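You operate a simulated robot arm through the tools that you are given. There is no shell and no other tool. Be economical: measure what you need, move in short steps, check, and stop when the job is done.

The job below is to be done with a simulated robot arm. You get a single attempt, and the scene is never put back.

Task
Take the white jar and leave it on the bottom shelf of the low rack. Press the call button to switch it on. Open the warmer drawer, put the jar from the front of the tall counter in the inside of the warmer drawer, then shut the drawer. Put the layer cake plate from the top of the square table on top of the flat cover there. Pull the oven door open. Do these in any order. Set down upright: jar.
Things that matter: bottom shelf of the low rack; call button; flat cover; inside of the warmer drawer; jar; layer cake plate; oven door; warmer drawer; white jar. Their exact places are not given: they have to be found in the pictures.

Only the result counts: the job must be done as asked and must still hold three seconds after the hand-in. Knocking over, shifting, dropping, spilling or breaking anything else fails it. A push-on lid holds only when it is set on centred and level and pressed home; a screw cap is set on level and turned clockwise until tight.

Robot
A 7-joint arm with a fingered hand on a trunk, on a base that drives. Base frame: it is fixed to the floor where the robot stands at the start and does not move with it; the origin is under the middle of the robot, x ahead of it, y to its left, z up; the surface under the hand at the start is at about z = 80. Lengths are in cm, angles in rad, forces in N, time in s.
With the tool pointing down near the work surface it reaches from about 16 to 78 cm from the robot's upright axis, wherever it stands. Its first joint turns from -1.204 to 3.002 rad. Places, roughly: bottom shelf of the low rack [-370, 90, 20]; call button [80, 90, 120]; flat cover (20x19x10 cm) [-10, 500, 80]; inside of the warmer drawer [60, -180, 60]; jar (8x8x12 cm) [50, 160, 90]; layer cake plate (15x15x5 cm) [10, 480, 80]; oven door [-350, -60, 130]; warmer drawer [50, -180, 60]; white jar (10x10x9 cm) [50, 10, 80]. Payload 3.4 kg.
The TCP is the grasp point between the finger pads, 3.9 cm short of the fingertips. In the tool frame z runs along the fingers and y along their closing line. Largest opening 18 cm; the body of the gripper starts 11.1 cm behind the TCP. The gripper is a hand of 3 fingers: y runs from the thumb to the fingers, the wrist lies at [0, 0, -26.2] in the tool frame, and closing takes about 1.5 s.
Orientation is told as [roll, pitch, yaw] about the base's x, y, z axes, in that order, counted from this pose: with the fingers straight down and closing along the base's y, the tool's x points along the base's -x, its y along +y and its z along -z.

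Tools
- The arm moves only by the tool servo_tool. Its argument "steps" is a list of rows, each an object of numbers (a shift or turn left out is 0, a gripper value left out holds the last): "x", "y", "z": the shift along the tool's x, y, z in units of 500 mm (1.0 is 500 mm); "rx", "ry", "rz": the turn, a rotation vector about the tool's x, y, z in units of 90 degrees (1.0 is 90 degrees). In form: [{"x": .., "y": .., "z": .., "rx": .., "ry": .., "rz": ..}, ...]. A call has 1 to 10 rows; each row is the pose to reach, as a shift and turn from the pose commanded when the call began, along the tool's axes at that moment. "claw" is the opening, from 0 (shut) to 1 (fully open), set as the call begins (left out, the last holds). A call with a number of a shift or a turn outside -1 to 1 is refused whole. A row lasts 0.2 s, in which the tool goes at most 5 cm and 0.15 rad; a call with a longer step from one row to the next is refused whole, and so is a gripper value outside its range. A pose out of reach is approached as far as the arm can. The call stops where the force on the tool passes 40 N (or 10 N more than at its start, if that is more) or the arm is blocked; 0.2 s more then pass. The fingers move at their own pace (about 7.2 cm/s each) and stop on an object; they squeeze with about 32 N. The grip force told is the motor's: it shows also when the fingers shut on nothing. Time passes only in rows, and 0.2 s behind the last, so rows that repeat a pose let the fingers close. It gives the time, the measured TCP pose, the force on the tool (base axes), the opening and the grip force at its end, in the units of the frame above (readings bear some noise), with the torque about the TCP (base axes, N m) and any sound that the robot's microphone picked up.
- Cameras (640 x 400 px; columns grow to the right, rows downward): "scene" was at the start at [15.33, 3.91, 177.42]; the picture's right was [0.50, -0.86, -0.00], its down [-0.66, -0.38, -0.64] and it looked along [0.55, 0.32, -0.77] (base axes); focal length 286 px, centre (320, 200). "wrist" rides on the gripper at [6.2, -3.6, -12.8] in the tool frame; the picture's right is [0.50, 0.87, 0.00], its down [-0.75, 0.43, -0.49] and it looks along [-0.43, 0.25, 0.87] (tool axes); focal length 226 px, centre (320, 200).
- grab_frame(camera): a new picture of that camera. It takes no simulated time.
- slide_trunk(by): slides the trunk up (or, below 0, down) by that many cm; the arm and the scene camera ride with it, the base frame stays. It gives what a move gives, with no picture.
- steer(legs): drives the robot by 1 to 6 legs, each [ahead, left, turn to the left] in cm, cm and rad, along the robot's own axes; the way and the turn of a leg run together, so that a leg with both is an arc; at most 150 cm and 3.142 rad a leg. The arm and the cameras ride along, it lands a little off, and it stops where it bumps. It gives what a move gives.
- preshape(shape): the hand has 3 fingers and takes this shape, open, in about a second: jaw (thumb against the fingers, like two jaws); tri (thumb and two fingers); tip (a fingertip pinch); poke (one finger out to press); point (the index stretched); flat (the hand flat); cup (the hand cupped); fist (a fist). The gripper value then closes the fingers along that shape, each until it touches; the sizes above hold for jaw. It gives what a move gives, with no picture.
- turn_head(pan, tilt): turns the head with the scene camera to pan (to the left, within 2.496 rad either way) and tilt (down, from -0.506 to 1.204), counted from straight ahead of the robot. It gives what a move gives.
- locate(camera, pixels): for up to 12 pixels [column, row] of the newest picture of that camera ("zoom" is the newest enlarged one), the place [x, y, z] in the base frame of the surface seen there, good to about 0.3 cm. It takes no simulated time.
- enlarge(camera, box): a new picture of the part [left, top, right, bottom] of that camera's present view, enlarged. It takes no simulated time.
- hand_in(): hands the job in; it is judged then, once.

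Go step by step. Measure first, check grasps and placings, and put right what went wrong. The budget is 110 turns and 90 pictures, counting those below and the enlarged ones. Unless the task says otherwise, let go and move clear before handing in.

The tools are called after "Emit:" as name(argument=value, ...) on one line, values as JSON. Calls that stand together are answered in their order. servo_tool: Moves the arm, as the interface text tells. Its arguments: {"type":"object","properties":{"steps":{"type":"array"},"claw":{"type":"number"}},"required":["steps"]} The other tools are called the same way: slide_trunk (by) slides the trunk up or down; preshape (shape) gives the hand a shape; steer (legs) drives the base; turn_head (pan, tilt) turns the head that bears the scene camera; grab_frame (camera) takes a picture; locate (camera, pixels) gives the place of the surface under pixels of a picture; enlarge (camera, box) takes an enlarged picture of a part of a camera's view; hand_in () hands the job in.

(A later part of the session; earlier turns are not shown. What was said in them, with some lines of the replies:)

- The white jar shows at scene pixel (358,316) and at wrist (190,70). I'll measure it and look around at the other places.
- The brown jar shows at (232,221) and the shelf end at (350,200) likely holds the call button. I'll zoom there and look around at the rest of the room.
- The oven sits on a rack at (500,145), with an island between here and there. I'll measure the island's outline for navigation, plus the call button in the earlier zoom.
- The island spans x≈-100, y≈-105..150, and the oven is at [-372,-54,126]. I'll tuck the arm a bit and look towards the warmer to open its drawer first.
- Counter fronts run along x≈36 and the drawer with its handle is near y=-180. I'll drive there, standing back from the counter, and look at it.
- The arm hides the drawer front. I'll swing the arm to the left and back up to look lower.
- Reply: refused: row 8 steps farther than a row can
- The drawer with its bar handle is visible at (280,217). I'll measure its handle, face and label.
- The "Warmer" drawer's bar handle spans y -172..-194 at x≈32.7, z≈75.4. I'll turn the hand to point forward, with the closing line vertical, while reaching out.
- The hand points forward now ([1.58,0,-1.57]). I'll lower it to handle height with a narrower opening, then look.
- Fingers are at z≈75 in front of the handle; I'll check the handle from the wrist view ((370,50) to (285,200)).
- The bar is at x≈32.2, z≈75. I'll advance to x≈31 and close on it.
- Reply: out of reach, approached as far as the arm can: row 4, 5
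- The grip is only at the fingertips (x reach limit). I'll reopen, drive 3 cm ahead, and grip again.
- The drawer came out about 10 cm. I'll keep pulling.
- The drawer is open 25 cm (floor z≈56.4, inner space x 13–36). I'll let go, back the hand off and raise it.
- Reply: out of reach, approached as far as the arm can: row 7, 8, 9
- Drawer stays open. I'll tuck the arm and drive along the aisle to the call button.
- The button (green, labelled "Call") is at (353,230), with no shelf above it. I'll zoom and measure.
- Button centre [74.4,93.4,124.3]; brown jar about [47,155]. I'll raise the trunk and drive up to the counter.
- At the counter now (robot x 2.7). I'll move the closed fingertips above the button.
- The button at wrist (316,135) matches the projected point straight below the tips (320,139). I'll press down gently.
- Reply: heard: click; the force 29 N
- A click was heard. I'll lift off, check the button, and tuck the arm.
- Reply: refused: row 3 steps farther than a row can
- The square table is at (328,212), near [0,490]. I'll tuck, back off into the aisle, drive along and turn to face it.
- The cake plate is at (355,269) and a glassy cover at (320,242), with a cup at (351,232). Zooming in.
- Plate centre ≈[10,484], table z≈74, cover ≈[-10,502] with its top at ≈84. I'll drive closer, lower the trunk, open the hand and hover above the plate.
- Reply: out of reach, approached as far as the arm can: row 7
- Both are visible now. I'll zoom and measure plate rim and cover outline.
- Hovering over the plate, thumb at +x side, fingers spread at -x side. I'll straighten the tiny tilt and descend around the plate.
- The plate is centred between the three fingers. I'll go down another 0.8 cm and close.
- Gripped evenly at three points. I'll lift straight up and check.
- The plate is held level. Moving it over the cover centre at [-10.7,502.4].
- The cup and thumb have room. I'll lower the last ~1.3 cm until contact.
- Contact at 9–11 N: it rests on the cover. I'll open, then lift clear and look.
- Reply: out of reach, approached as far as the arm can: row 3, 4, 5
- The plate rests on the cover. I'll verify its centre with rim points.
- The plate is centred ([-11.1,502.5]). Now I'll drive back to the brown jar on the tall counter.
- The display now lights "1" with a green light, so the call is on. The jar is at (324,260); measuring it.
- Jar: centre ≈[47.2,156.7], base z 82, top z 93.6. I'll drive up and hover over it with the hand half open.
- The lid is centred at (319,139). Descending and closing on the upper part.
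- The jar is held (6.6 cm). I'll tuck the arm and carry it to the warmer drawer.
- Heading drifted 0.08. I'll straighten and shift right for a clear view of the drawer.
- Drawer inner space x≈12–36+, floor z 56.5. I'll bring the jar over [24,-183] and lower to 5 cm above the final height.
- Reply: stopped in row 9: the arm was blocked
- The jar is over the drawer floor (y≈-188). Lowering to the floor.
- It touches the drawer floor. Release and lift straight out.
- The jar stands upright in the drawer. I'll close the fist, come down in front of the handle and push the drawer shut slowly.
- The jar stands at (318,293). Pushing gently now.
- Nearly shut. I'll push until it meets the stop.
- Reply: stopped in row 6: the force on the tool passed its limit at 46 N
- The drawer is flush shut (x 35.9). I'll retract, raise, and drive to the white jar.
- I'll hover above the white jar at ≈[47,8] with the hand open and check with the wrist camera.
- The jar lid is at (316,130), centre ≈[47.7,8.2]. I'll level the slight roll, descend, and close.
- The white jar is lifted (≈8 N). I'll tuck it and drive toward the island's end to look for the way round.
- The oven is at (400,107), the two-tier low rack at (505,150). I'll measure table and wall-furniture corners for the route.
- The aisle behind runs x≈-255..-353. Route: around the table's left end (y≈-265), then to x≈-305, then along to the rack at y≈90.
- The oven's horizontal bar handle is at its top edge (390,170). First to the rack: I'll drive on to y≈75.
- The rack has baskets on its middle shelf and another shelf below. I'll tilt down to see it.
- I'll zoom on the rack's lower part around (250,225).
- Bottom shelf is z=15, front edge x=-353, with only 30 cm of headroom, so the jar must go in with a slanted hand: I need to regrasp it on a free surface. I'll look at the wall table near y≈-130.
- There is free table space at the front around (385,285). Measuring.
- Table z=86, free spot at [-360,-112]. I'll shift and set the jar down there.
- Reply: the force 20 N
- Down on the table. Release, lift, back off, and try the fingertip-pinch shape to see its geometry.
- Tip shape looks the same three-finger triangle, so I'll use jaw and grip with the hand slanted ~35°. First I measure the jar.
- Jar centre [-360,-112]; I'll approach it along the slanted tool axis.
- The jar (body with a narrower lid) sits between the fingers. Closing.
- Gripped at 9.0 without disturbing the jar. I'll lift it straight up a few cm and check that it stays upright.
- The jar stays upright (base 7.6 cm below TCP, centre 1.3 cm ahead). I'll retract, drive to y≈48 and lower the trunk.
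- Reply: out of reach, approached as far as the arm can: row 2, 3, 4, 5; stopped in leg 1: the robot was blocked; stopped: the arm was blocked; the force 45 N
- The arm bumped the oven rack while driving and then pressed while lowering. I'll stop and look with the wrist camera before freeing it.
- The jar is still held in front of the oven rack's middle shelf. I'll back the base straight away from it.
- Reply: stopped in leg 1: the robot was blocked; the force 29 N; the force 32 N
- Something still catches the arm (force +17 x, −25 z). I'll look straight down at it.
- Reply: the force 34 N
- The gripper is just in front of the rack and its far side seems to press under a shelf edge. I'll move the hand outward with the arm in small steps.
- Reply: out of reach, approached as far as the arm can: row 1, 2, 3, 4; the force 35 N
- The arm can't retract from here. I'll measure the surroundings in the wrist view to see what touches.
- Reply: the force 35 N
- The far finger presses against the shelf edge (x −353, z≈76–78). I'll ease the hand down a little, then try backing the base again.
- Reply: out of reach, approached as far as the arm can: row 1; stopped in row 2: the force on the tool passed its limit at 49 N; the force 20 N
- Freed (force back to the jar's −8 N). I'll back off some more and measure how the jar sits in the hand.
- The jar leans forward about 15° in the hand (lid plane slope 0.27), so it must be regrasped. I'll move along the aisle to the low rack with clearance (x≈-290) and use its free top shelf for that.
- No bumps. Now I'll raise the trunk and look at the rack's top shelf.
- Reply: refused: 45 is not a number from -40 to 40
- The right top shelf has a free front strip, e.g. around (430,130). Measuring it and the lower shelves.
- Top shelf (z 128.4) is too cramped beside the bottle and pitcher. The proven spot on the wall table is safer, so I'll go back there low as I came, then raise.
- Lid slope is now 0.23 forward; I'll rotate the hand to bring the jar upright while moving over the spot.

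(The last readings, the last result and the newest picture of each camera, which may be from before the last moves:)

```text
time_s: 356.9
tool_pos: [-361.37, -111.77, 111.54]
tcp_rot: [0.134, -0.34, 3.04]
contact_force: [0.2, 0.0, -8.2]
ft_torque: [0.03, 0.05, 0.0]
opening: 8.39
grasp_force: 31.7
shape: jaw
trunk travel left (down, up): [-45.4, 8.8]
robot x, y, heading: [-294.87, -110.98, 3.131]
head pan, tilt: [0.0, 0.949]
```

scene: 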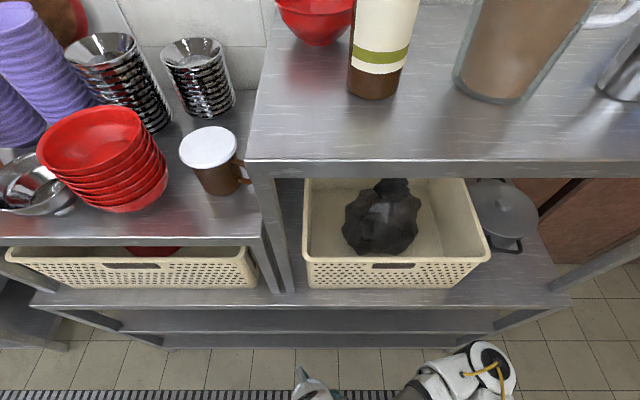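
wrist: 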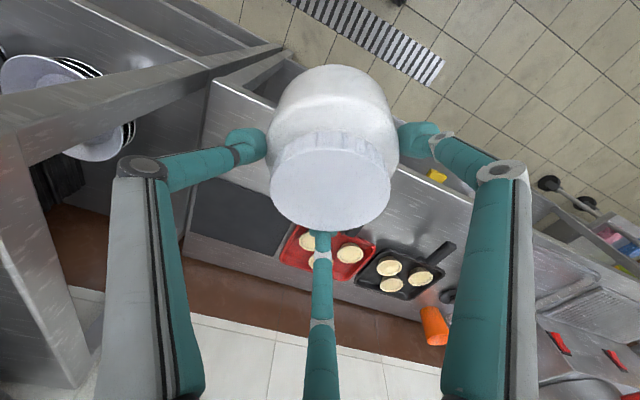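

Emit:
servo_tool(steps=[{"x": 0.0267, "y": -0.0101, "z": 0.0747}, {"x": 0.0534, "y": -0.0202, "z": 0.149}, {"x": 0.08, "y": -0.0302, "z": 0.224}, {"x": 0.098, "y": -0.037, "z": 0.274}, {"x": 0.1, "y": -0.038, "z": 0.28}])

Emit:
servo_tool(steps=[{"x": 0.0027, "y": -0.001, "z": 0.0075}, {"x": 0.0053, "y": -0.002, "z": 0.0149}, {"x": 0.008, "y": -0.003, "z": 0.0224}])

```text
time_s: 358.1
tool_pos: [-361.2, -111.64, 96.49]
tcp_rot: [0.134, -0.341, 3.041]
contact_force: [-0.3, 0.4, -7.7]
ft_torque: [0.02, 0.05, -0.04]
opening: 8.36
grasp_force: 32.2
shape: jaw
trunk travel left (down, up): [-45.4, 8.8]
robot x, y, heading: [-294.86, -110.91, 3.124]
head pan, tilt: [0.0, 0.949]
```

```text
time_s: 358.9
tool_pos: [-361.25, -111.89, 95.28]
tcp_rot: [0.138, -0.343, 3.04]
contact_force: [-0.6, -0.9, -7.1]
ft_torque: [0.06, 0.03, 0.0]
opening: 8.34
grasp_force: 32.0
shape: jaw
trunk travel left (down, up): [-45.4, 8.8]
robot x, y, heading: [-295.2, -111.02, 3.128]
head pan, tilt: [0.0, 0.949]
```

Emit:
servo_tool(steps=[{"x": 0.002, "y": -0.0008, "z": 0.0056}, {"x": 0.004, "y": -0.0015, "z": 0.0112}, {"x": 0.006, "y": -0.0023, "z": 0.0168}])

Emit:
grab_frame(camera="wrist")

Emit:
locate(camera="wrist", pixels=[[335, 185], [290, 185], [380, 185], [335, 160], [335, 210]])

```text
time_s: 359.8
tool_pos: [-361.18, -111.76, 95.04]
tcp_rot: [0.139, -0.35, 3.041]
contact_force: [-4.0, 1.6, 24.9]
ft_torque: [0.49, 0.06, 0.26]
opening: 8.28
grasp_force: 31.7
shape: jaw
trunk travel left (down, up): [-45.4, 8.8]
robot x, y, heading: [-295.14, -110.8, 3.126]
head pan, tilt: [0.0, 0.949]
```

```text
11 pictures are left
```

wrist: 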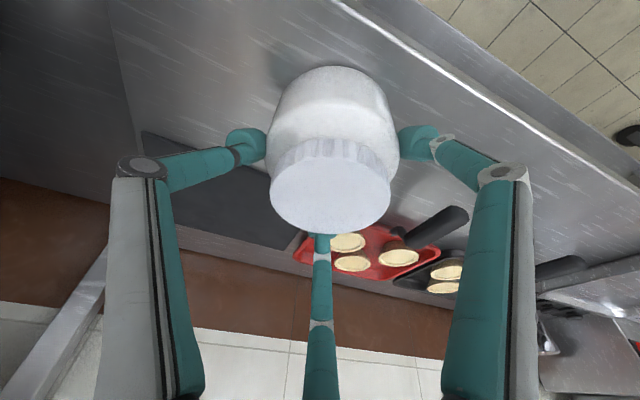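

```text
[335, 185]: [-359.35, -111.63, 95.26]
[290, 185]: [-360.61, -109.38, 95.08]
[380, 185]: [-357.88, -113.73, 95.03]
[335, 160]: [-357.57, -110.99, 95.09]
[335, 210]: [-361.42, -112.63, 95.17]
```

The lid is level at z 95.1: the jar stands upright. I'll release, retreat along the tool axis, and square up to a 38° slant.

Emit:
servo_tool(steps=[{"z": 0}, {"z": 0}, {"z": 0}, {"z": 0}, {"z": -0.06}, {"z": -0.14}, {"z": -0.22}, {"z": -0.3}, {"z": -0.34, "rx": 0.0885}, {"z": -0.34, "rx": 0.0885}], claw=0.72)

Emit:
servo_tool(steps=[{"x": 0.05, "ry": -0.07}, {"x": 0.1, "ry": -0.14}, {"x": 0.15, "ry": -0.197}, {"x": 0.15, "ry": -0.197}])

```text
time_s: 361.9
tool_pos: [-355.16, -109.83, 110.12]
tcp_rot: [-0.004, -0.344, 3.04]
contact_force: [-0.1, -0.1, 0.5]
ft_torque: [0.03, 0.03, -0.02]
opening: 12.91
grasp_force: 0.1
shape: jaw
trunk travel left (down, up): [-45.4, 8.8]
robot x, y, heading: [-295.04, -110.88, 3.126]
head pan, tilt: [0.0, 0.949]
```

```text
time_s: 362.9
tool_pos: [-348.54, -110.7, 107.28]
tcp_rot: [-0.004, -0.651, 3.043]
contact_force: [-0.2, -0.2, 0.6]
ft_torque: [-0.01, 0.01, 0.01]
opening: 12.93
grasp_force: 0.0
shape: jaw
trunk travel left (down, up): [-45.4, 8.8]
robot x, y, heading: [-294.55, -110.77, 3.128]
head pan, tilt: [0.0, 0.949]
```

Emit:
servo_tool(steps=[{"x": 0.014, "y": 0.0346, "z": 0.04}, {"x": 0.014, "y": 0.0346, "z": 0.12}, {"x": 0.014, "y": 0.0346, "z": 0.2}, {"x": 0.014, "y": 0.0346, "z": 0.27}, {"x": 0.014, "y": 0.0346, "z": 0.31}, {"x": 0.014, "y": 0.0346, "z": 0.328}, {"x": 0.014, "y": 0.0346, "z": 0.328}])

Emit:
servo_tool(steps=[{"z": 0}, {"z": 0}, {"z": 0}, {"z": 0}, {"z": 0}, {"z": 0}], claw=0)

Emit:
grab_frame(camera="wrist")

```text
time_s: 364.6
tool_pos: [-357.82, -111.39, 94.2]
tcp_rot: [-0.004, -0.65, 3.043]
contact_force: [0.3, 0.2, -0.4]
ft_torque: [0.0, -0.03, 0.03]
opening: 12.95
grasp_force: 0.1
shape: jaw
trunk travel left (down, up): [-45.4, 8.8]
robot x, y, heading: [-295.45, -110.93, 3.127]
head pan, tilt: [0.0, 0.949]
```

```text
time_s: 365.9
tool_pos: [-357.68, -111.43, 94.29]
tcp_rot: [-0.005, -0.651, 3.04]
contact_force: [5.5, -0.8, 5.1]
ft_torque: [-0.05, -0.79, 0.06]
opening: 8.39
grasp_force: 31.3
shape: jaw
trunk travel left (down, up): [-45.4, 8.8]
robot x, y, heading: [-294.97, -111.29, 3.128]
head pan, tilt: [0.0, 0.949]
```

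```text
10 pictures are left
```

wrist: 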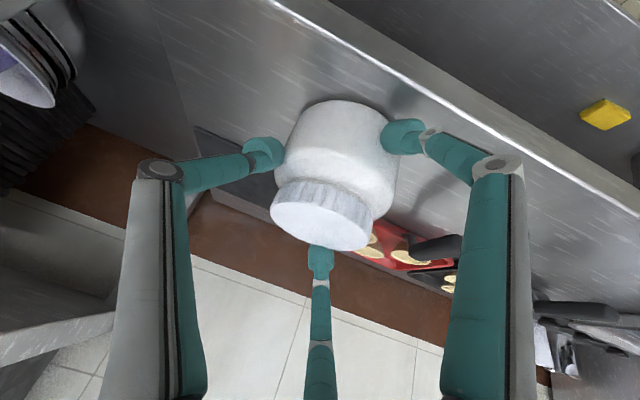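

Gripped (8.4 cm, a bit higher on the jar). I'll lift slowly and check that the lid stays level.

Emit:
servo_tool(steps=[{"x": -0.012, "z": -0.016}, {"x": -0.036, "z": -0.048}, {"x": -0.073, "z": -0.096}, {"x": -0.121, "z": -0.159}, {"x": -0.121, "z": -0.159}])

Emit:
grab_frame(camera="wrist")

Emit:
locate(camera="wrist", pixels=[[320, 220], [290, 215], [350, 230], [320, 208], [320, 235]])

```text
time_s: 367.1
tool_pos: [-358.0, -111.49, 104.21]
tcp_rot: [-0.005, -0.648, 3.04]
contact_force: [0.6, 0.3, -7.2]
ft_torque: [0.1, -0.19, -0.01]
opening: 8.08
grasp_force: 32.5
shape: jaw
trunk travel left (down, up): [-45.4, 8.8]
robot x, y, heading: [-295.04, -110.94, 3.125]
head pan, tilt: [0.0, 0.949]
```

```text
9 pictures are left
```

wrist: 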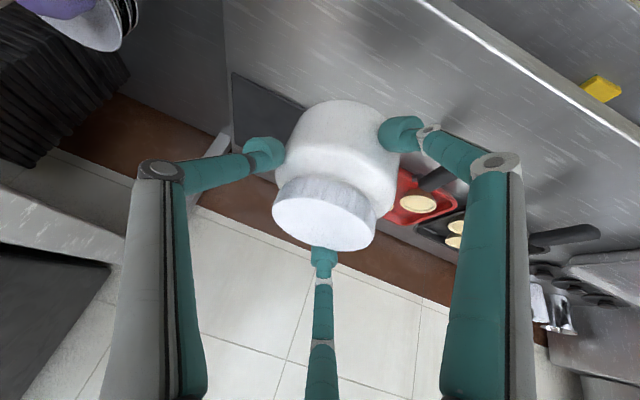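

```text
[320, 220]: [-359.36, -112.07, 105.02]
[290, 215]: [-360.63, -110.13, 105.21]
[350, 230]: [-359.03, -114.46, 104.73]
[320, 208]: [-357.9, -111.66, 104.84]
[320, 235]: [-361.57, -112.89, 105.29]
```

The jar rolled ~8° back in the grip, which a slightly flatter hand angle corrects (leaving ≈29° slant, still enough). I'll rotate it upright and retract a bit, then back the base.

Emit:
servo_tool(steps=[{"rx": -0.011, "ry": 0.047, "rz": 0.0084}, {"rx": -0.022, "ry": 0.0936, "rz": 0.0168}, {"x": 0.064, "z": -0.048, "rx": -0.022, "ry": 0.0936, "rz": 0.0168}, {"x": 0.127, "z": -0.097, "rx": -0.022, "ry": 0.0936, "rz": 0.0168}, {"x": 0.127, "z": -0.097, "rx": -0.022, "ry": 0.0936, "rz": 0.0168}])

Emit:
steer(legs=[[-9, 0, 0]])

```text
time_s: 368.4
tool_pos: [-350.0, -112.03, 104.13]
tcp_rot: [0.043, -0.504, 3.015]
contact_force: [0.1, -0.4, -7.8]
ft_torque: [0.08, -0.21, 0.0]
opening: 8.05
grasp_force: 31.9
shape: jaw
trunk travel left (down, up): [-45.4, 8.8]
robot x, y, heading: [-294.98, -110.88, 3.128]
head pan, tilt: [0.0, 0.949]
```

```text
time_s: 369.4
tool_pos: [-340.94, -112.17, 104.3]
tcp_rot: [0.047, -0.504, 3.012]
contact_force: [0.3, -0.2, -8.1]
ft_torque: [0.13, -0.17, 0.0]
opening: 8.06
grasp_force: 31.5
shape: jaw
trunk travel left (down, up): [-45.4, 8.8]
robot x, y, heading: [-286.08, -111.16, 3.128]
head pan, tilt: [0.0, 0.949]
```

Emit:
servo_tool(steps=[{"x": 0.035, "z": -0.02}, {"x": 0.07, "z": -0.039}, {"x": 0.07, "z": -0.039}])

Emit:
slide_trunk(by=-36)

```text
time_s: 370.2
tool_pos: [-336.87, -112.7, 104.33]
tcp_rot: [0.043, -0.505, 3.013]
contact_force: [-0.2, -0.4, -7.8]
ft_torque: [0.1, -0.21, 0.01]
opening: 8.01
grasp_force: 32.1
shape: jaw
trunk travel left (down, up): [-45.4, 8.8]
robot x, y, heading: [-286.33, -110.96, 3.126]
head pan, tilt: [0.0, 0.949]
```

```text
time_s: 373.8
tool_pos: [-336.82, -112.73, 68.24]
tcp_rot: [0.045, -0.506, 3.013]
contact_force: [0.6, 0.5, -7.1]
ft_torque: [0.13, -0.21, 0.01]
opening: 8.01
grasp_force: 32.2
shape: jaw
trunk travel left (down, up): [-9.4, 44.8]
robot x, y, heading: [-286.51, -111.36, 3.129]
head pan, tilt: [0.0, 0.949]
```

Clear and stable. Driving right past the oven in short legs to y≈46.

Emit:
steer(legs=[[0, -55, 0]])

Emit:
steer(legs=[[0, -52, 0], [0, -50, 0]])

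```text
time_s: 376.9
tool_pos: [-335.89, -58.46, 68.28]
tcp_rot: [0.04, -0.507, 3.016]
contact_force: [-0.7, 0.2, -6.9]
ft_torque: [0.1, -0.21, -0.01]
opening: 7.99
grasp_force: 32.4
shape: jaw
trunk travel left (down, up): [-9.4, 44.8]
robot x, y, heading: [-285.14, -56.76, 3.123]
head pan, tilt: [0.0, 0.949]
```

```text
time_s: 382.5
tool_pos: [-334.61, 43.49, 68.59]
tcp_rot: [0.042, -0.509, 3.023]
contact_force: [0.5, -0.2, -7.9]
ft_torque: [0.11, -0.21, 0.03]
opening: 7.95
grasp_force: 31.2
shape: jaw
trunk travel left (down, up): [-9.4, 44.8]
robot x, y, heading: [-284.27, 45.72, 3.14]
head pan, tilt: [0.0, 0.949]
```

Now at y≈43. I'll lower the trunk fully and then the arm, in the free space before the rack.

Emit:
slide_trunk(by=-9)

Emit:
servo_tool(steps=[{"x": 0.043, "y": -0.003, "z": 0.077}, {"x": 0.086, "y": -0.007, "z": 0.155}, {"x": 0.129, "y": -0.01, "z": 0.232}, {"x": 0.172, "y": -0.013, "z": 0.31}, {"x": 0.215, "y": -0.016, "z": 0.387}, {"x": 0.258, "y": -0.02, "z": 0.465}, {"x": 0.301, "y": -0.023, "z": 0.542}, {"x": 0.301, "y": -0.023, "z": 0.542}])

```text
time_s: 383.7
tool_pos: [-332.95, 43.24, 53.25]
tcp_rot: [0.02, -0.332, 3.031]
contact_force: [-0.3, -0.6, -7.9]
ft_torque: [0.12, -0.12, 0.0]
opening: 7.9
grasp_force: 32.1
shape: jaw
trunk travel left (down, up): [-0.4, 53.8]
robot x, y, heading: [-284.32, 45.45, 3.133]
head pan, tilt: [0.0, 0.949]
```

```text
time_s: 385.5
tool_pos: [-327.33, 43.73, 22.81]
tcp_rot: [0.02, -0.331, 3.031]
contact_force: [-0.1, -1.0, -8.6]
ft_torque: [0.1, -0.11, 0.0]
opening: 7.85
grasp_force: 32.1
shape: jaw
trunk travel left (down, up): [-0.4, 53.8]
robot x, y, heading: [-284.44, 46.01, 3.133]
head pan, tilt: [0.0, 0.949]
```

Low reach works; pitch relaxed to −0.33, so I'll restore −0.505, raise slightly, and check the lid level with the wrist view.

Emit:
servo_tool(steps=[{"x": -0.026, "z": -0.076, "ry": -0.05}, {"x": -0.04, "z": -0.1, "ry": -0.11}, {"x": -0.04, "z": -0.1, "ry": -0.11}])

Emit:
grab_frame(camera="wrist")

Emit:
locate(camera="wrist", pixels=[[320, 215], [290, 210], [350, 225], [320, 203], [320, 230], [320, 120], [200, 300]])

```text
time_s: 386.3
tool_pos: [-327.7, 43.53, 28.26]
tcp_rot: [0.02, -0.504, 3.028]
contact_force: [0.2, -0.5, -7.4]
ft_torque: [0.13, -0.17, -0.01]
opening: 7.81
grasp_force: 31.6
shape: jaw
trunk travel left (down, up): [-0.4, 53.8]
robot x, y, heading: [-284.36, 45.68, 3.137]
head pan, tilt: [0.0, 0.949]
```

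```text
8 pictures are left
```

wrist: 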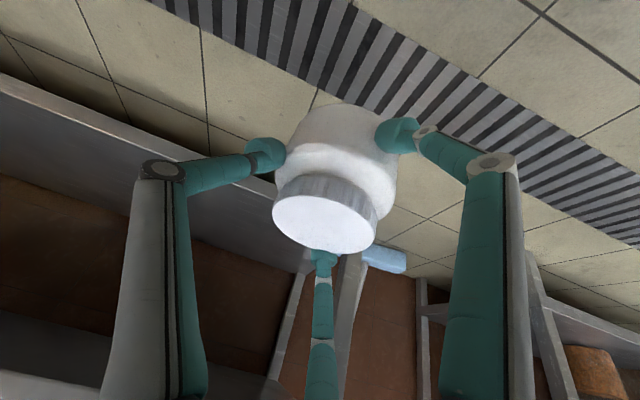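

```text
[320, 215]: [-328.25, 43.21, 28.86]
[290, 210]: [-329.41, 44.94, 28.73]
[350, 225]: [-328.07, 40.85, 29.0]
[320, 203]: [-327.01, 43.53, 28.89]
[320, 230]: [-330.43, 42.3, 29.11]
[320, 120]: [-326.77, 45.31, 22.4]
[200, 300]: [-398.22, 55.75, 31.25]
```

Nearly level (4° sideways lean to fix) with the base at ≈20. I'll correct the lean, and shift 10 cm further from the end post and 8 cm ahead.

Emit:
servo_tool(steps=[{"rx": 0.0455, "ry": 0.017, "rz": -0.025}, {"rx": 0.0455, "ry": 0.017, "rz": -0.025}])

Emit:
steer(legs=[[8, -10, 0]])

```text
time_s: 386.9
tool_pos: [-327.64, 43.41, 28.15]
tcp_rot: [-0.072, -0.476, 3.072]
contact_force: [-0.5, 0.4, -7.0]
ft_torque: [0.05, -0.2, 0.0]
opening: 7.78
grasp_force: 32.0
shape: jaw
trunk travel left (down, up): [-0.4, 53.8]
robot x, y, heading: [-284.34, 45.63, 3.134]
head pan, tilt: [0.0, 0.949]
```

```text
time_s: 388.2
tool_pos: [-335.72, 53.64, 28.12]
tcp_rot: [-0.075, -0.476, 3.071]
contact_force: [0.1, -0.2, -7.2]
ft_torque: [0.08, -0.16, -0.01]
opening: 7.79
grasp_force: 32.0
shape: jaw
trunk travel left (down, up): [-0.4, 53.8]
robot x, y, heading: [-292.19, 56.02, 3.13]
head pan, tilt: [0.0, 0.949]
```

Advancing the jar over the bottom shelf (≈2 cm above it).

Emit:
servo_tool(steps=[{"x": -0.047, "y": 0.006, "z": 0.032}, {"x": -0.093, "y": 0.013, "z": 0.063}, {"x": -0.14, "y": 0.019, "z": 0.095}, {"x": -0.187, "y": 0.026, "z": 0.127}, {"x": -0.233, "y": 0.032, "z": 0.158}, {"x": -0.28, "y": 0.038, "z": 0.19}, {"x": -0.327, "y": 0.045, "z": 0.221}, {"x": -0.373, "y": 0.051, "z": 0.253}, {"x": -0.373, "y": 0.051, "z": 0.253}])

Emit:
grab_frame(camera="wrist")

Emit:
locate(camera="wrist", pixels=[[320, 215], [290, 210], [350, 225], [320, 203], [320, 230], [320, 120], [230, 230], [420, 200]])

```text
time_s: 390.2
tool_pos: [-358.07, 53.54, 25.36]
tcp_rot: [-0.07, -0.478, 3.071]
contact_force: [0.1, 0.3, -7.4]
ft_torque: [0.1, -0.19, -0.01]
opening: 7.73
grasp_force: 32.4
shape: jaw
trunk travel left (down, up): [-0.4, 53.8]
robot x, y, heading: [-292.27, 55.96, 3.127]
head pan, tilt: [0.0, 0.949]
```

```text
7 pictures are left
```

wrist: 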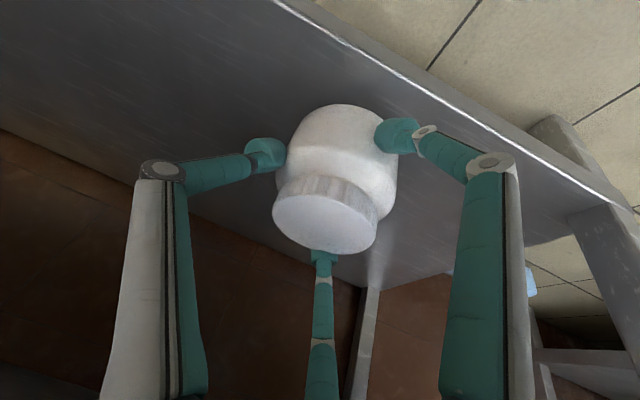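

```text
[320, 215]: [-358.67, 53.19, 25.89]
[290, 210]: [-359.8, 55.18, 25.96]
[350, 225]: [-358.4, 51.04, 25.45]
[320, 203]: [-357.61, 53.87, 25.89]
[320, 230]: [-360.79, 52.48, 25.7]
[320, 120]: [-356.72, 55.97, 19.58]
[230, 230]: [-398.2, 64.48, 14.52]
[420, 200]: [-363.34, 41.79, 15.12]
```

The jar is above the bottom shelf, lid centre [-358.8,53.2]. I'll trim a few degrees of lean, go 1.3 cm deeper and lower to contact.

Emit:
servo_tool(steps=[{"x": -0.023, "y": 0.003, "z": 0.012, "rx": -0.033, "rz": 0.018}, {"x": -0.015, "y": 0.004, "z": 0.026, "rx": -0.033, "rz": 0.018}, {"x": -0.0085, "y": 0.0045, "z": 0.04, "rx": -0.033, "rz": 0.018}])

Emit:
servo_tool(steps=[{"x": 0.002, "z": 0.0036}, {"x": 0.004, "z": 0.0072}, {"x": 0.006, "z": 0.0108}])

```text
time_s: 391.0
tool_pos: [-359.48, 53.75, 23.9]
tcp_rot: [-0.001, -0.481, 3.037]
contact_force: [-0.4, 0.9, -8.2]
ft_torque: [0.15, -0.19, 0.0]
opening: 7.76
grasp_force: 32.0
shape: jaw
trunk travel left (down, up): [-0.4, 53.8]
robot x, y, heading: [-292.27, 56.28, 3.134]
head pan, tilt: [0.0, 0.949]
```

```text
time_s: 391.8
tool_pos: [-359.39, 53.76, 23.54]
tcp_rot: [-0.002, -0.483, 3.038]
contact_force: [-0.7, -0.3, 2.2]
ft_torque: [0.24, -0.23, 0.01]
opening: 7.75
grasp_force: 32.3
shape: jaw
trunk travel left (down, up): [-0.4, 53.8]
robot x, y, heading: [-292.32, 55.96, 3.138]
head pan, tilt: [0.0, 0.949]
```

Contact began. A hair lower, then release gently.

Emit:
servo_tool(steps=[{"x": 0.002, "z": 0.0036}, {"x": 0.004, "z": 0.0072}])

Emit:
servo_tool(steps=[{"z": 0}, {"z": 0}, {"z": 0}, {"z": 0}, {"z": 0}], claw=0.7)

Emit:
grab_frame(camera="wrist")

Emit:
locate(camera="wrist", pixels=[[320, 215], [290, 210], [350, 225], [320, 203], [320, 230], [320, 150]])

```text
time_s: 392.4
tool_pos: [-359.53, 53.58, 23.35]
tcp_rot: [-0.002, -0.483, 3.04]
contact_force: [4.3, -0.8, 19.7]
ft_torque: [0.48, -0.75, -0.01]
opening: 7.82
grasp_force: 32.4
shape: jaw
trunk travel left (down, up): [-0.4, 53.8]
robot x, y, heading: [-292.24, 56.03, 3.128]
head pan, tilt: [0.0, 0.949]
```

```text
time_s: 393.6
tool_pos: [-359.4, 53.59, 22.83]
tcp_rot: [-0.004, -0.48, 3.038]
contact_force: [-0.2, 0.7, -0.9]
ft_torque: [0.01, 0.01, 0.0]
opening: 12.55
grasp_force: 0.1
shape: jaw
trunk travel left (down, up): [-0.4, 53.8]
robot x, y, heading: [-292.26, 55.68, 3.133]
head pan, tilt: [0.0, 0.949]
```

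```text
6 pictures are left
```

wrist: 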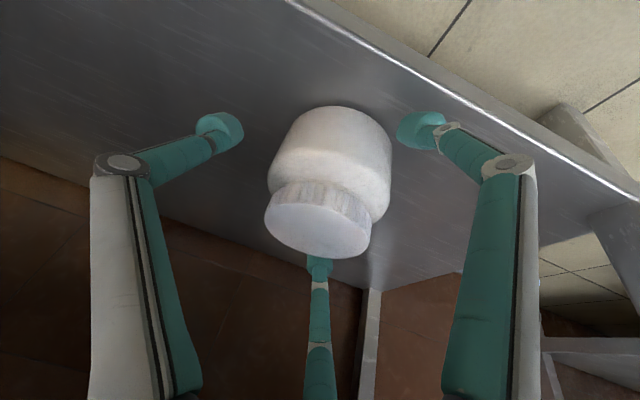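

```text
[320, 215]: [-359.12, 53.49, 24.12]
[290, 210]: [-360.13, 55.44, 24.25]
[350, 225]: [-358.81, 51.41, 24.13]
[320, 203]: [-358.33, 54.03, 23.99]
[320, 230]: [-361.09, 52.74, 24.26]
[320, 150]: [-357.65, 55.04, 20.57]
```

The jar stands upright on the bottom shelf (lid level at z 24.1). I'll retreat 5 cm along the tool axis, then straight out.

Emit:
servo_tool(steps=[{"z": -0.03}, {"z": -0.07}, {"z": -0.104}, {"x": 0.06, "z": -0.135}, {"x": 0.13, "z": -0.172}, {"x": 0.2, "z": -0.208}, {"x": 0.28, "z": -0.25}, {"x": 0.36, "z": -0.292}])

Emit:
grab_frame(camera="wrist")

```text
time_s: 395.4
tool_pos: [-336.65, 51.13, 27.74]
tcp_rot: [-0.003, -0.481, 3.038]
contact_force: [0.3, -0.1, 0.5]
ft_torque: [-0.01, -0.02, 0.01]
opening: 12.55
grasp_force: 0.0
shape: jaw
trunk travel left (down, up): [-0.4, 53.8]
robot x, y, heading: [-292.28, 55.93, 3.134]
head pan, tilt: [0.0, 0.949]
```

```text
5 pictures are left
```

wrist: 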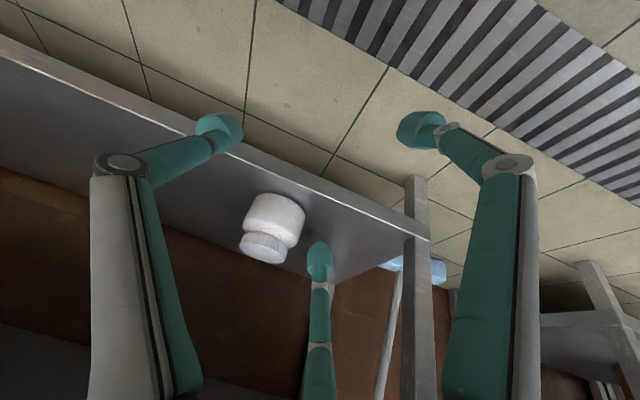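

The white jar stands fully on the bottom shelf. Now to the oven: I'll drive back to y≈-55 with the arm low, raise the trunk, and look at the handle.

Emit:
steer(legs=[[-4, 54, 0], [0, 54, 0]])

Emit:
slide_trunk(by=25)

Emit:
turn_head(pan=0.0, tilt=0.75)

Emit:
grab_frame(camera="scene")

```text
time_s: 401.3
tool_pos: [-334.29, -58.04, 27.74]
tcp_rot: [0.001, -0.48, 3.036]
contact_force: [-0.2, 1.0, 0.4]
ft_torque: [-0.04, -0.01, -0.01]
opening: 12.55
grasp_force: 0.1
shape: jaw
trunk travel left (down, up): [-0.4, 53.8]
robot x, y, heading: [-289.72, -53.44, 3.136]
head pan, tilt: [0.0, 0.949]
```

```text
time_s: 403.9
tool_pos: [-334.22, -58.18, 52.92]
tcp_rot: [-0.005, -0.481, 3.039]
contact_force: [-0.2, -0.1, 0.5]
ft_torque: [0.02, -0.01, 0.0]
opening: 12.58
grasp_force: 0.0
shape: jaw
trunk travel left (down, up): [-25.4, 28.8]
robot x, y, heading: [-290.03, -53.42, 3.131]
head pan, tilt: [0.0, 0.949]
```

```text
time_s: 404.6
tool_pos: [-334.12, -58.13, 52.74]
tcp_rot: [-0.003, -0.483, 3.037]
contact_force: [-0.6, -1.1, 1.0]
ft_torque: [-0.01, 0.01, -0.03]
opening: 12.56
grasp_force: 0.2
shape: jaw
trunk travel left (down, up): [-25.4, 28.8]
robot x, y, heading: [-289.78, -53.43, 3.139]
head pan, tilt: [0.0, 0.75]
```

```text
4 pictures are left
```

scene: 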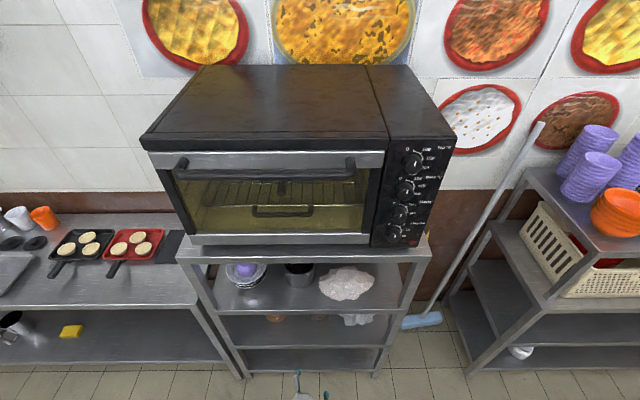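

The handle bar runs from (185,170) to (348,172), along the top of the bottom-hinged door. Measuring.

Emit:
locate(camera="scene", pixels=[[190, 177], [230, 178], [268, 178], [310, 177], [340, 175], [268, 160], [268, 240], [180, 163], [350, 163], [268, 140], [300, 245]])

```text
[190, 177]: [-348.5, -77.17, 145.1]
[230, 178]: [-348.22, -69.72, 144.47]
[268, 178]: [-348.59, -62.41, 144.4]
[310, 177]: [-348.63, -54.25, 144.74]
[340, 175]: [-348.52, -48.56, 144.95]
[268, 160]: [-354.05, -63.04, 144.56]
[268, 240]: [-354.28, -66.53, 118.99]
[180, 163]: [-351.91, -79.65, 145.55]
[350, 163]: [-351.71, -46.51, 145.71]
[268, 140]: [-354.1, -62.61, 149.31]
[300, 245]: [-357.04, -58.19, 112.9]
```

Bar at x≈-349.3, z≈144.6, y −78..−47; door hinge below at z≈119. I'll raise the trunk and arm in front of the oven, making the hand vertical.

Emit:
slide_trunk(by=28)

Emit:
servo_tool(steps=[{"x": -0.042, "z": -0.08}, {"x": -0.084, "z": -0.159}, {"x": -0.125, "z": -0.239}, {"x": -0.167, "z": -0.319}, {"x": -0.209, "z": -0.398}, {"x": -0.251, "z": -0.478}, {"x": -0.293, "z": -0.558}, {"x": -0.334, "z": -0.638}, {"x": -0.376, "z": -0.717}, {"x": -0.418, "z": -0.797}], claw=0.44)

```text
time_s: 407.5
tool_pos: [-334.15, -58.02, 80.92]
tcp_rot: [-0.004, -0.482, 3.039]
contact_force: [0.3, 0.8, 0.3]
ft_torque: [-0.03, -0.02, 0.03]
opening: 12.59
grasp_force: 0.0
shape: jaw
trunk travel left (down, up): [-53.4, 0.8]
robot x, y, heading: [-289.58, -53.41, 3.134]
head pan, tilt: [0.0, 0.75]
```

```text
time_s: 409.7
tool_pos: [-335.88, -57.18, 112.94]
tcp_rot: [-0.025, -0.523, 3.045]
contact_force: [-0.7, 0.3, -0.2]
ft_torque: [-0.01, -0.04, -0.02]
opening: 7.91
grasp_force: 0.1
shape: jaw
out of reach, approached as far as the arm can: row 7, 8, 9, 10
trunk travel left (down, up): [-53.4, 0.8]
robot x, y, heading: [-289.7, -53.51, 3.129]
head pan, tilt: [0.0, 0.75]
```

Emit:
servo_tool(steps=[{"ry": 0.09, "x": 0.02}, {"ry": 0.18, "x": 0.03}, {"ry": 0.27, "x": 0.03}, {"ry": 0.333, "x": 0.03}, {"ry": 0.333, "x": 0.03}])

Emit:
servo_tool(steps=[{"z": -0.09}, {"z": -0.18}, {"z": -0.27}, {"z": -0.36}, {"z": -0.45}, {"z": -0.54}, {"z": -0.63}, {"z": -0.72}, {"z": -0.81}, {"z": -0.9}])

```text
time_s: 410.9
tool_pos: [-336.97, -60.43, 95.61]
tcp_rot: [-0.002, 0.043, 3.037]
contact_force: [0.2, 0.9, -0.2]
ft_torque: [0.02, 0.02, -0.02]
opening: 7.94
grasp_force: 0.0
shape: jaw
out of reach, approached as far as the arm can: row 1, 2, 3, 4, 5
trunk travel left (down, up): [-53.4, 0.8]
robot x, y, heading: [-289.68, -53.71, 3.132]
head pan, tilt: [0.0, 0.75]
```

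```text
time_s: 412.1
tool_pos: [-346.67, -63.6, 103.12]
tcp_rot: [-0.015, 0.065, 3.042]
contact_force: [19.3, 2.9, -7.3]
ft_torque: [-0.01, 0.81, 0.31]
opening: 7.35
grasp_force: 0.1
shape: jaw
out of reach, approached as far as the arm can: row 1, 2, 3, 4, 5
trunk travel left (down, up): [-53.4, 0.8]
robot x, y, heading: [-289.52, -53.5, 3.13]
head pan, tilt: [0.0, 0.75]
stopped in row 5: the force on the tool passed its limit at 44 N (the readings are from after the stop); the commanded pose is now the measured one
```

The hand touched the rack edge while the arm sat at a limit. I'll move it straight back first.

Emit:
servo_tool(steps=[{"x": 0.03}, {"x": 0.08}, {"x": 0.14}, {"x": 0.2}, {"x": 0.24}])

Emit:
servo_tool(steps=[{"x": 0.05}, {"x": 0.1}, {"x": 0.12}, {"x": 0.12, "z": -0.05}, {"x": 0.12, "z": -0.1}])

```text
time_s: 413.3
tool_pos: [-335.0, -64.79, 104.01]
tcp_rot: [-0.012, 0.058, 3.037]
contact_force: [-0.2, 0.8, -0.5]
ft_torque: [0.03, 0.01, -0.03]
opening: 7.94
grasp_force: 0.1
shape: jaw
out of reach, approached as far as the arm can: row 1
trunk travel left (down, up): [-53.4, 0.8]
robot x, y, heading: [-290.03, -53.35, 3.133]
head pan, tilt: [0.0, 0.75]
```

```text
time_s: 414.5
tool_pos: [-329.44, -65.27, 109.62]
tcp_rot: [-0.011, 0.059, 3.038]
contact_force: [0.5, 0.5, -0.8]
ft_torque: [0.02, 0.01, -0.02]
opening: 7.92
grasp_force: 0.1
shape: jaw
trunk travel left (down, up): [-53.4, 0.8]
robot x, y, heading: [-289.96, -53.38, 3.131]
head pan, tilt: [0.0, 0.75]
```

The arm is free again. Going up at x≈-329.

Emit:
servo_tool(steps=[{"z": -0.09}, {"z": -0.18}, {"z": -0.27}, {"z": -0.36}, {"z": -0.45}, {"z": -0.54}, {"z": -0.63}, {"z": -0.72}, {"z": -0.81}, {"z": -0.9}])

```text
time_s: 416.7
tool_pos: [-332.17, -65.43, 154.37]
tcp_rot: [-0.011, 0.057, 3.039]
contact_force: [0.4, -0.1, 0.4]
ft_torque: [0.04, 0.04, -0.02]
opening: 7.92
grasp_force: 0.1
shape: jaw
trunk travel left (down, up): [-53.4, 0.8]
robot x, y, heading: [-289.71, -53.62, 3.137]
head pan, tilt: [0.0, 0.75]
```

Height 154 reached. Now I turn the hand about its axis so the fingers close along x, with two fingers on the oven side.

Emit:
servo_tool(steps=[{"rz": 0.0935}, {"rz": 0.187}, {"rz": 0.28}, {"rz": 0.374}, {"rz": 0.467}, {"rz": 0.561}, {"rz": 0.654}, {"rz": 0.748}, {"rz": 0.841}, {"rz": 0.935}])

```text
time_s: 418.9
tool_pos: [-332.42, -65.87, 154.26]
tcp_rot: [-0.059, -0.005, 1.567]
contact_force: [-0.2, -0.3, -0.5]
ft_torque: [0.03, -0.01, 0.0]
opening: 7.94
grasp_force: 0.1
shape: jaw
trunk travel left (down, up): [-53.4, 0.8]
robot x, y, heading: [-290.0, -53.57, 3.134]
head pan, tilt: [0.0, 0.75]
```

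Yaw 1.57 reached. I'll level the hand, raise slightly, move above the bar, and check before descending.

Emit:
servo_tool(steps=[{"z": -0.05, "rx": -0.0376}, {"z": -0.09, "rx": -0.0376, "y": 0.04}, {"z": -0.1, "rx": -0.0376, "y": 0.12, "x": -0.03}, {"z": -0.1, "rx": -0.0376, "y": 0.2, "x": -0.05}, {"z": -0.1, "rx": -0.0376, "y": 0.28, "x": -0.078}, {"z": -0.1, "rx": -0.0376, "y": 0.352, "x": -0.078}, {"z": -0.1, "rx": -0.0376, "y": 0.352, "x": -0.078}])

Emit:
grab_frame(camera="wrist")

Emit:
locate(camera="wrist", pixels=[[320, 150], [320, 130], [320, 170], [300, 150], [340, 150], [250, 170], [390, 170], [320, 190], [280, 150], [360, 150], [320, 110], [320, 210]])

```text
time_s: 420.5
tool_pos: [-347.24, -61.38, 158.07]
tcp_rot: [-0.001, -0.005, 1.571]
contact_force: [-0.8, -0.6, 1.3]
ft_torque: [-0.01, -0.02, -0.04]
opening: 7.9
grasp_force: 0.0
shape: jaw
out of reach, approached as far as the arm can: row 6, 7
trunk travel left (down, up): [-53.4, 0.8]
robot x, y, heading: [-289.55, -53.88, 3.135]
head pan, tilt: [0.0, 0.75]
```

```text
3 pictures are left
```

wrist: 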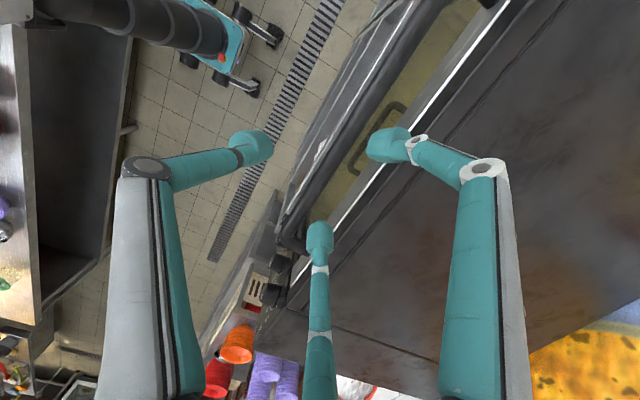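

```text
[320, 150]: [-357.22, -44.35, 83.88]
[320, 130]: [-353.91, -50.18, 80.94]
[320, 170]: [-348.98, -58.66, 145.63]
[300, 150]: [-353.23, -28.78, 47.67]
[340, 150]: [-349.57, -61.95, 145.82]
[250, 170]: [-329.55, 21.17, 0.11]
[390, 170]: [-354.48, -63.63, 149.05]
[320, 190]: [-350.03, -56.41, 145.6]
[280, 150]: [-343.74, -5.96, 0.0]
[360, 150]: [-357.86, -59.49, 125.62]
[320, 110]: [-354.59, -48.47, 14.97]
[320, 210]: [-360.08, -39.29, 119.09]
```

The bar centre is x≈-349.5, z≈145 in the wrist view. The arm stops 2.8 cm short, so I'll drive ahead 3 cm and then descend.

Emit:
steer(legs=[[3, 0, 0]])

```text
time_s: 421.3
tool_pos: [-349.59, -61.48, 158.23]
tcp_rot: [0.004, -0.004, 1.569]
contact_force: [-0.5, 0.4, -0.2]
ft_torque: [-0.05, 0.01, 0.0]
opening: 7.93
grasp_force: 0.0
shape: jaw
trunk travel left (down, up): [-53.4, 0.8]
robot x, y, heading: [-293.0, -53.36, 3.131]
head pan, tilt: [0.0, 0.75]
```

Emit:
servo_tool(steps=[{"z": 0.06}, {"z": 0.12}, {"z": 0.16}, {"z": 0.19}, {"z": 0.21}, {"z": 0.23}, {"z": 0.25}, {"z": 0.25}])

```text
time_s: 423.1
tool_pos: [-350.0, -61.21, 145.73]
tcp_rot: [0.003, -0.006, 1.57]
contact_force: [3.7, 0.1, 1.9]
ft_torque: [0.01, 0.28, 0.04]
opening: 7.89
grasp_force: 0.1
shape: jaw
trunk travel left (down, up): [-53.4, 0.8]
robot x, y, heading: [-292.88, -53.04, 3.135]
head pan, tilt: [0.0, 0.75]
```

In around the bar. Closing on it.

Emit:
servo_tool(steps=[{"z": 0}, {"z": 0}, {"z": 0}, {"z": 0}, {"z": 0}, {"z": 0}], claw=0)

```text
time_s: 424.5
tool_pos: [-349.81, -61.28, 145.65]
tcp_rot: [0.0, -0.006, 1.57]
contact_force: [19.8, 0.8, -17.6]
ft_torque: [0.02, -0.27, 0.0]
opening: 0.49
grasp_force: 31.8
shape: jaw
trunk travel left (down, up): [-53.4, 0.8]
robot x, y, heading: [-292.47, -53.41, 3.131]
head pan, tilt: [0.0, 0.75]
5 turns are left
```

Gripped. With few turns left I'll pull along the door's arc now and take a look.

Emit:
servo_tool(steps=[{"y": -0.068, "z": 0.018}, {"y": -0.132, "z": 0.044}, {"y": -0.192, "z": 0.078}, {"y": -0.246, "z": 0.12}, {"y": -0.296, "z": 0.168}, {"y": -0.338, "z": 0.222}, {"y": -0.374, "z": 0.282}, {"y": -0.4, "z": 0.346}])

Emit:
grab_frame(camera="scene")

Emit:
locate(camera="scene", pixels=[[200, 200], [250, 200], [300, 200], [350, 200], [200, 240], [250, 240], [300, 240], [200, 270], [250, 270], [300, 270]])

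```text
time_s: 425.9
tool_pos: [-334.12, -61.18, 136.93]
tcp_rot: [0.027, 0.008, 1.572]
contact_force: [12.8, 9.1, 31.7]
ft_torque: [0.05, 4.21, -0.22]
opening: 0.58
grasp_force: 32.3
shape: jaw
trunk travel left (down, up): [-53.4, 0.8]
robot x, y, heading: [-292.64, -53.03, 3.133]
head pan, tilt: [0.0, 0.75]
stopped in row 6: the force on the tool passed its limit at 47 N (the readings are from after the stop); the commanded pose is now the measured one
```

```text
2 pictures are left
```

scene: 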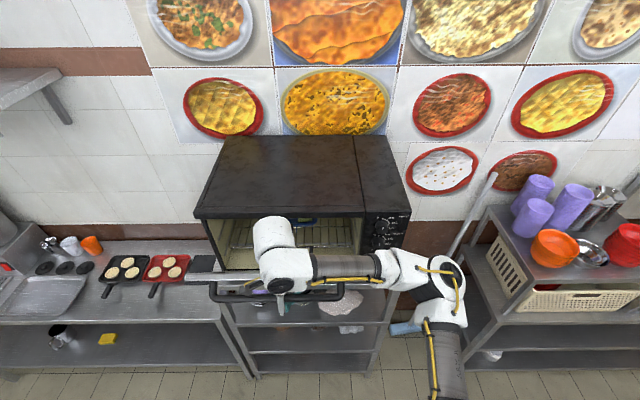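

```text
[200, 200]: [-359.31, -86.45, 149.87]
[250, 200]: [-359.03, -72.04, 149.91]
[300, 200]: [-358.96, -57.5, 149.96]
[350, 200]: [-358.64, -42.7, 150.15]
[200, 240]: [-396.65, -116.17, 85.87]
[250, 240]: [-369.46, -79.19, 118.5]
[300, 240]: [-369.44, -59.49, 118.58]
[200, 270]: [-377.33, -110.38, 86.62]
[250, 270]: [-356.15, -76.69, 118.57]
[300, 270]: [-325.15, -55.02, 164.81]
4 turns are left
```

The door is open about 40°, and its top edge now blocks the fingers. I'll loosen the grip and lift the hand straight out.

Emit:
servo_tool(steps=[{"z": 0}, {"z": 0}, {"z": 0}, {"z": -0.07}, {"z": -0.15}, {"z": -0.23}, {"z": -0.31}, {"z": -0.36}], claw=0.25)

Emit:
enlarge(camera="scene", box=[180, 130, 420, 310])

Emit:
locate(camera="zoom", pixels=[[90, 320], [90, 350], [130, 350], [130, 380], [400, 350], [400, 330], [200, 340], [200, 370], [90, 380], [430, 370]])

```text
time_s: 427.6
tool_pos: [-334.04, -61.95, 154.22]
tcp_rot: [0.016, 0.0, 1.572]
contact_force: [-0.2, 0.6, 0.4]
ft_torque: [-0.05, 0.01, 0.01]
opening: 4.52
grasp_force: 0.0
shape: jaw
trunk travel left (down, up): [-53.4, 0.8]
robot x, y, heading: [-292.78, -53.66, 3.136]
head pan, tilt: [0.0, 0.75]
```

```text
2.22 times, centred on (300, 220) of scene
```

zoom: 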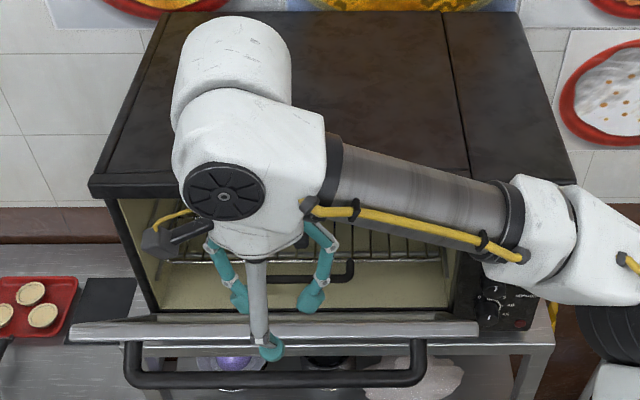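

```text
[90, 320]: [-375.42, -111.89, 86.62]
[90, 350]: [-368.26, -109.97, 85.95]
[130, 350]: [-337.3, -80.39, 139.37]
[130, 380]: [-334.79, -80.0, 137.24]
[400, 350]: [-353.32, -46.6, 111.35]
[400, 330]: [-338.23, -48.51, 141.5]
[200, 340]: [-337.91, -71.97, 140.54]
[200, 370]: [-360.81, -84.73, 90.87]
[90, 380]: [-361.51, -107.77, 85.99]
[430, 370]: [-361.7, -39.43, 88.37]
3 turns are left
```

The door stands at ~35° with its top edge at [-338, z 141.5] and the hand is clear. I'll close the fist, go behind the top edge, press the door down and outward, lift away, and look.

Emit:
servo_tool(steps=[{"y": 0.08}, {"y": 0.16}, {"y": 0.18}, {"y": 0.18}, {"y": 0.18}, {"y": 0.18}], claw=0)

Emit:
servo_tool(steps=[{"z": 0.09}, {"z": 0.18}, {"z": 0.25}, {"z": 0.3}, {"z": 0.35, "y": -0.02}, {"z": 0.4, "y": -0.05}, {"z": 0.45, "y": -0.09}, {"z": 0.5, "y": -0.13}, {"z": 0.54, "y": -0.16}, {"z": 0.58, "y": -0.19}])

Emit:
servo_tool(steps=[{"z": -0.09}, {"z": -0.18}, {"z": -0.27}, {"z": -0.36}, {"z": -0.45}, {"z": -0.54}, {"z": -0.6}])

Emit:
grab_frame(camera="scene")

Emit:
locate(camera="scene", pixels=[[220, 285], [220, 300], [220, 320], [220, 340], [330, 285], [330, 300], [330, 320], [330, 340], [250, 270], [250, 330]])

```text
time_s: 429.1
tool_pos: [-343.05, -61.67, 154.39]
tcp_rot: [0.016, 0.0, 1.572]
contact_force: [0.3, -0.3, 0.0]
ft_torque: [0.0, -0.01, 0.0]
opening: 0.0
grasp_force: 31.7
shape: jaw
trunk travel left (down, up): [-53.4, 0.8]
robot x, y, heading: [-292.56, -53.5, 3.13]
head pan, tilt: [0.0, 0.75]
```

```text
time_s: 431.2
tool_pos: [-334.06, -61.6, 125.3]
tcp_rot: [0.016, 0.0, 1.57]
contact_force: [0.1, -0.2, -0.3]
ft_torque: [0.0, -0.05, 0.02]
opening: 0.0
grasp_force: 32.5
shape: jaw
trunk travel left (down, up): [-53.4, 0.8]
robot x, y, heading: [-292.83, -53.62, 3.134]
head pan, tilt: [0.0, 0.75]
```

```text
time_s: 432.9
tool_pos: [-333.3, -61.71, 155.43]
tcp_rot: [0.016, -0.002, 1.573]
contact_force: [-0.3, 0.3, -0.5]
ft_torque: [0.0, 0.06, -0.01]
opening: 0.01
grasp_force: 31.5
shape: jaw
trunk travel left (down, up): [-53.4, 0.8]
robot x, y, heading: [-292.66, -53.3, 3.131]
head pan, tilt: [0.0, 0.75]
```

```text
0 pictures are left
```

scene: 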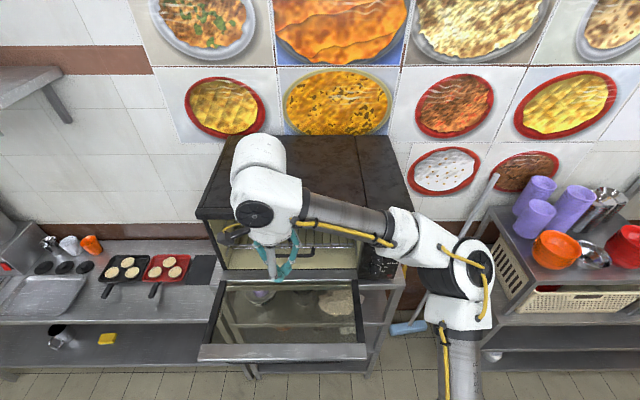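

```text
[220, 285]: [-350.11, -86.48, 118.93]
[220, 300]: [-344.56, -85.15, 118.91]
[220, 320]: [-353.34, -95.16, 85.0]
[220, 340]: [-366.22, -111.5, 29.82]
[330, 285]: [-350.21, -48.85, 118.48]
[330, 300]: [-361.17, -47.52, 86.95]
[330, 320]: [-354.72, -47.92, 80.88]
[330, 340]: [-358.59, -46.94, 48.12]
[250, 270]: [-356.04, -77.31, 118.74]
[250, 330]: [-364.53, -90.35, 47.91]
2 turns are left
```

The door now lies flat open: its face reads z≈118.9 over x −350..−344 and its edge is near (285,350). The hand is empty and clear, so I'm handing in.

Emit:
hand_in()

```text
The job is handed in.
```

I believe all five parts of the job are done, and I handed it in; I haven't seen the judge's result.

- **White jar:** it stands upright on the bottom shelf of the low rack, fully on the shelf. On the way I bumped the arm against the oven rack while holding it. I freed the arm and re-gripped the jar. A later light touch on the same rack was with an empty hand. Nothing else looked moved in the pictures I had.
- **Call button:** it clicked when pressed, and the display then lit "1" with a green light.
- **Warmer drawer:** the brown jar was upright when I last saw it inside. I then pushed the drawer flush shut, so I couldn't check the jar after closing.
- **Layer cake plate:** it sits centred on the flat cover.
- **Oven door:** it is lying fully open, and the hand was empty and clear when I handed in.
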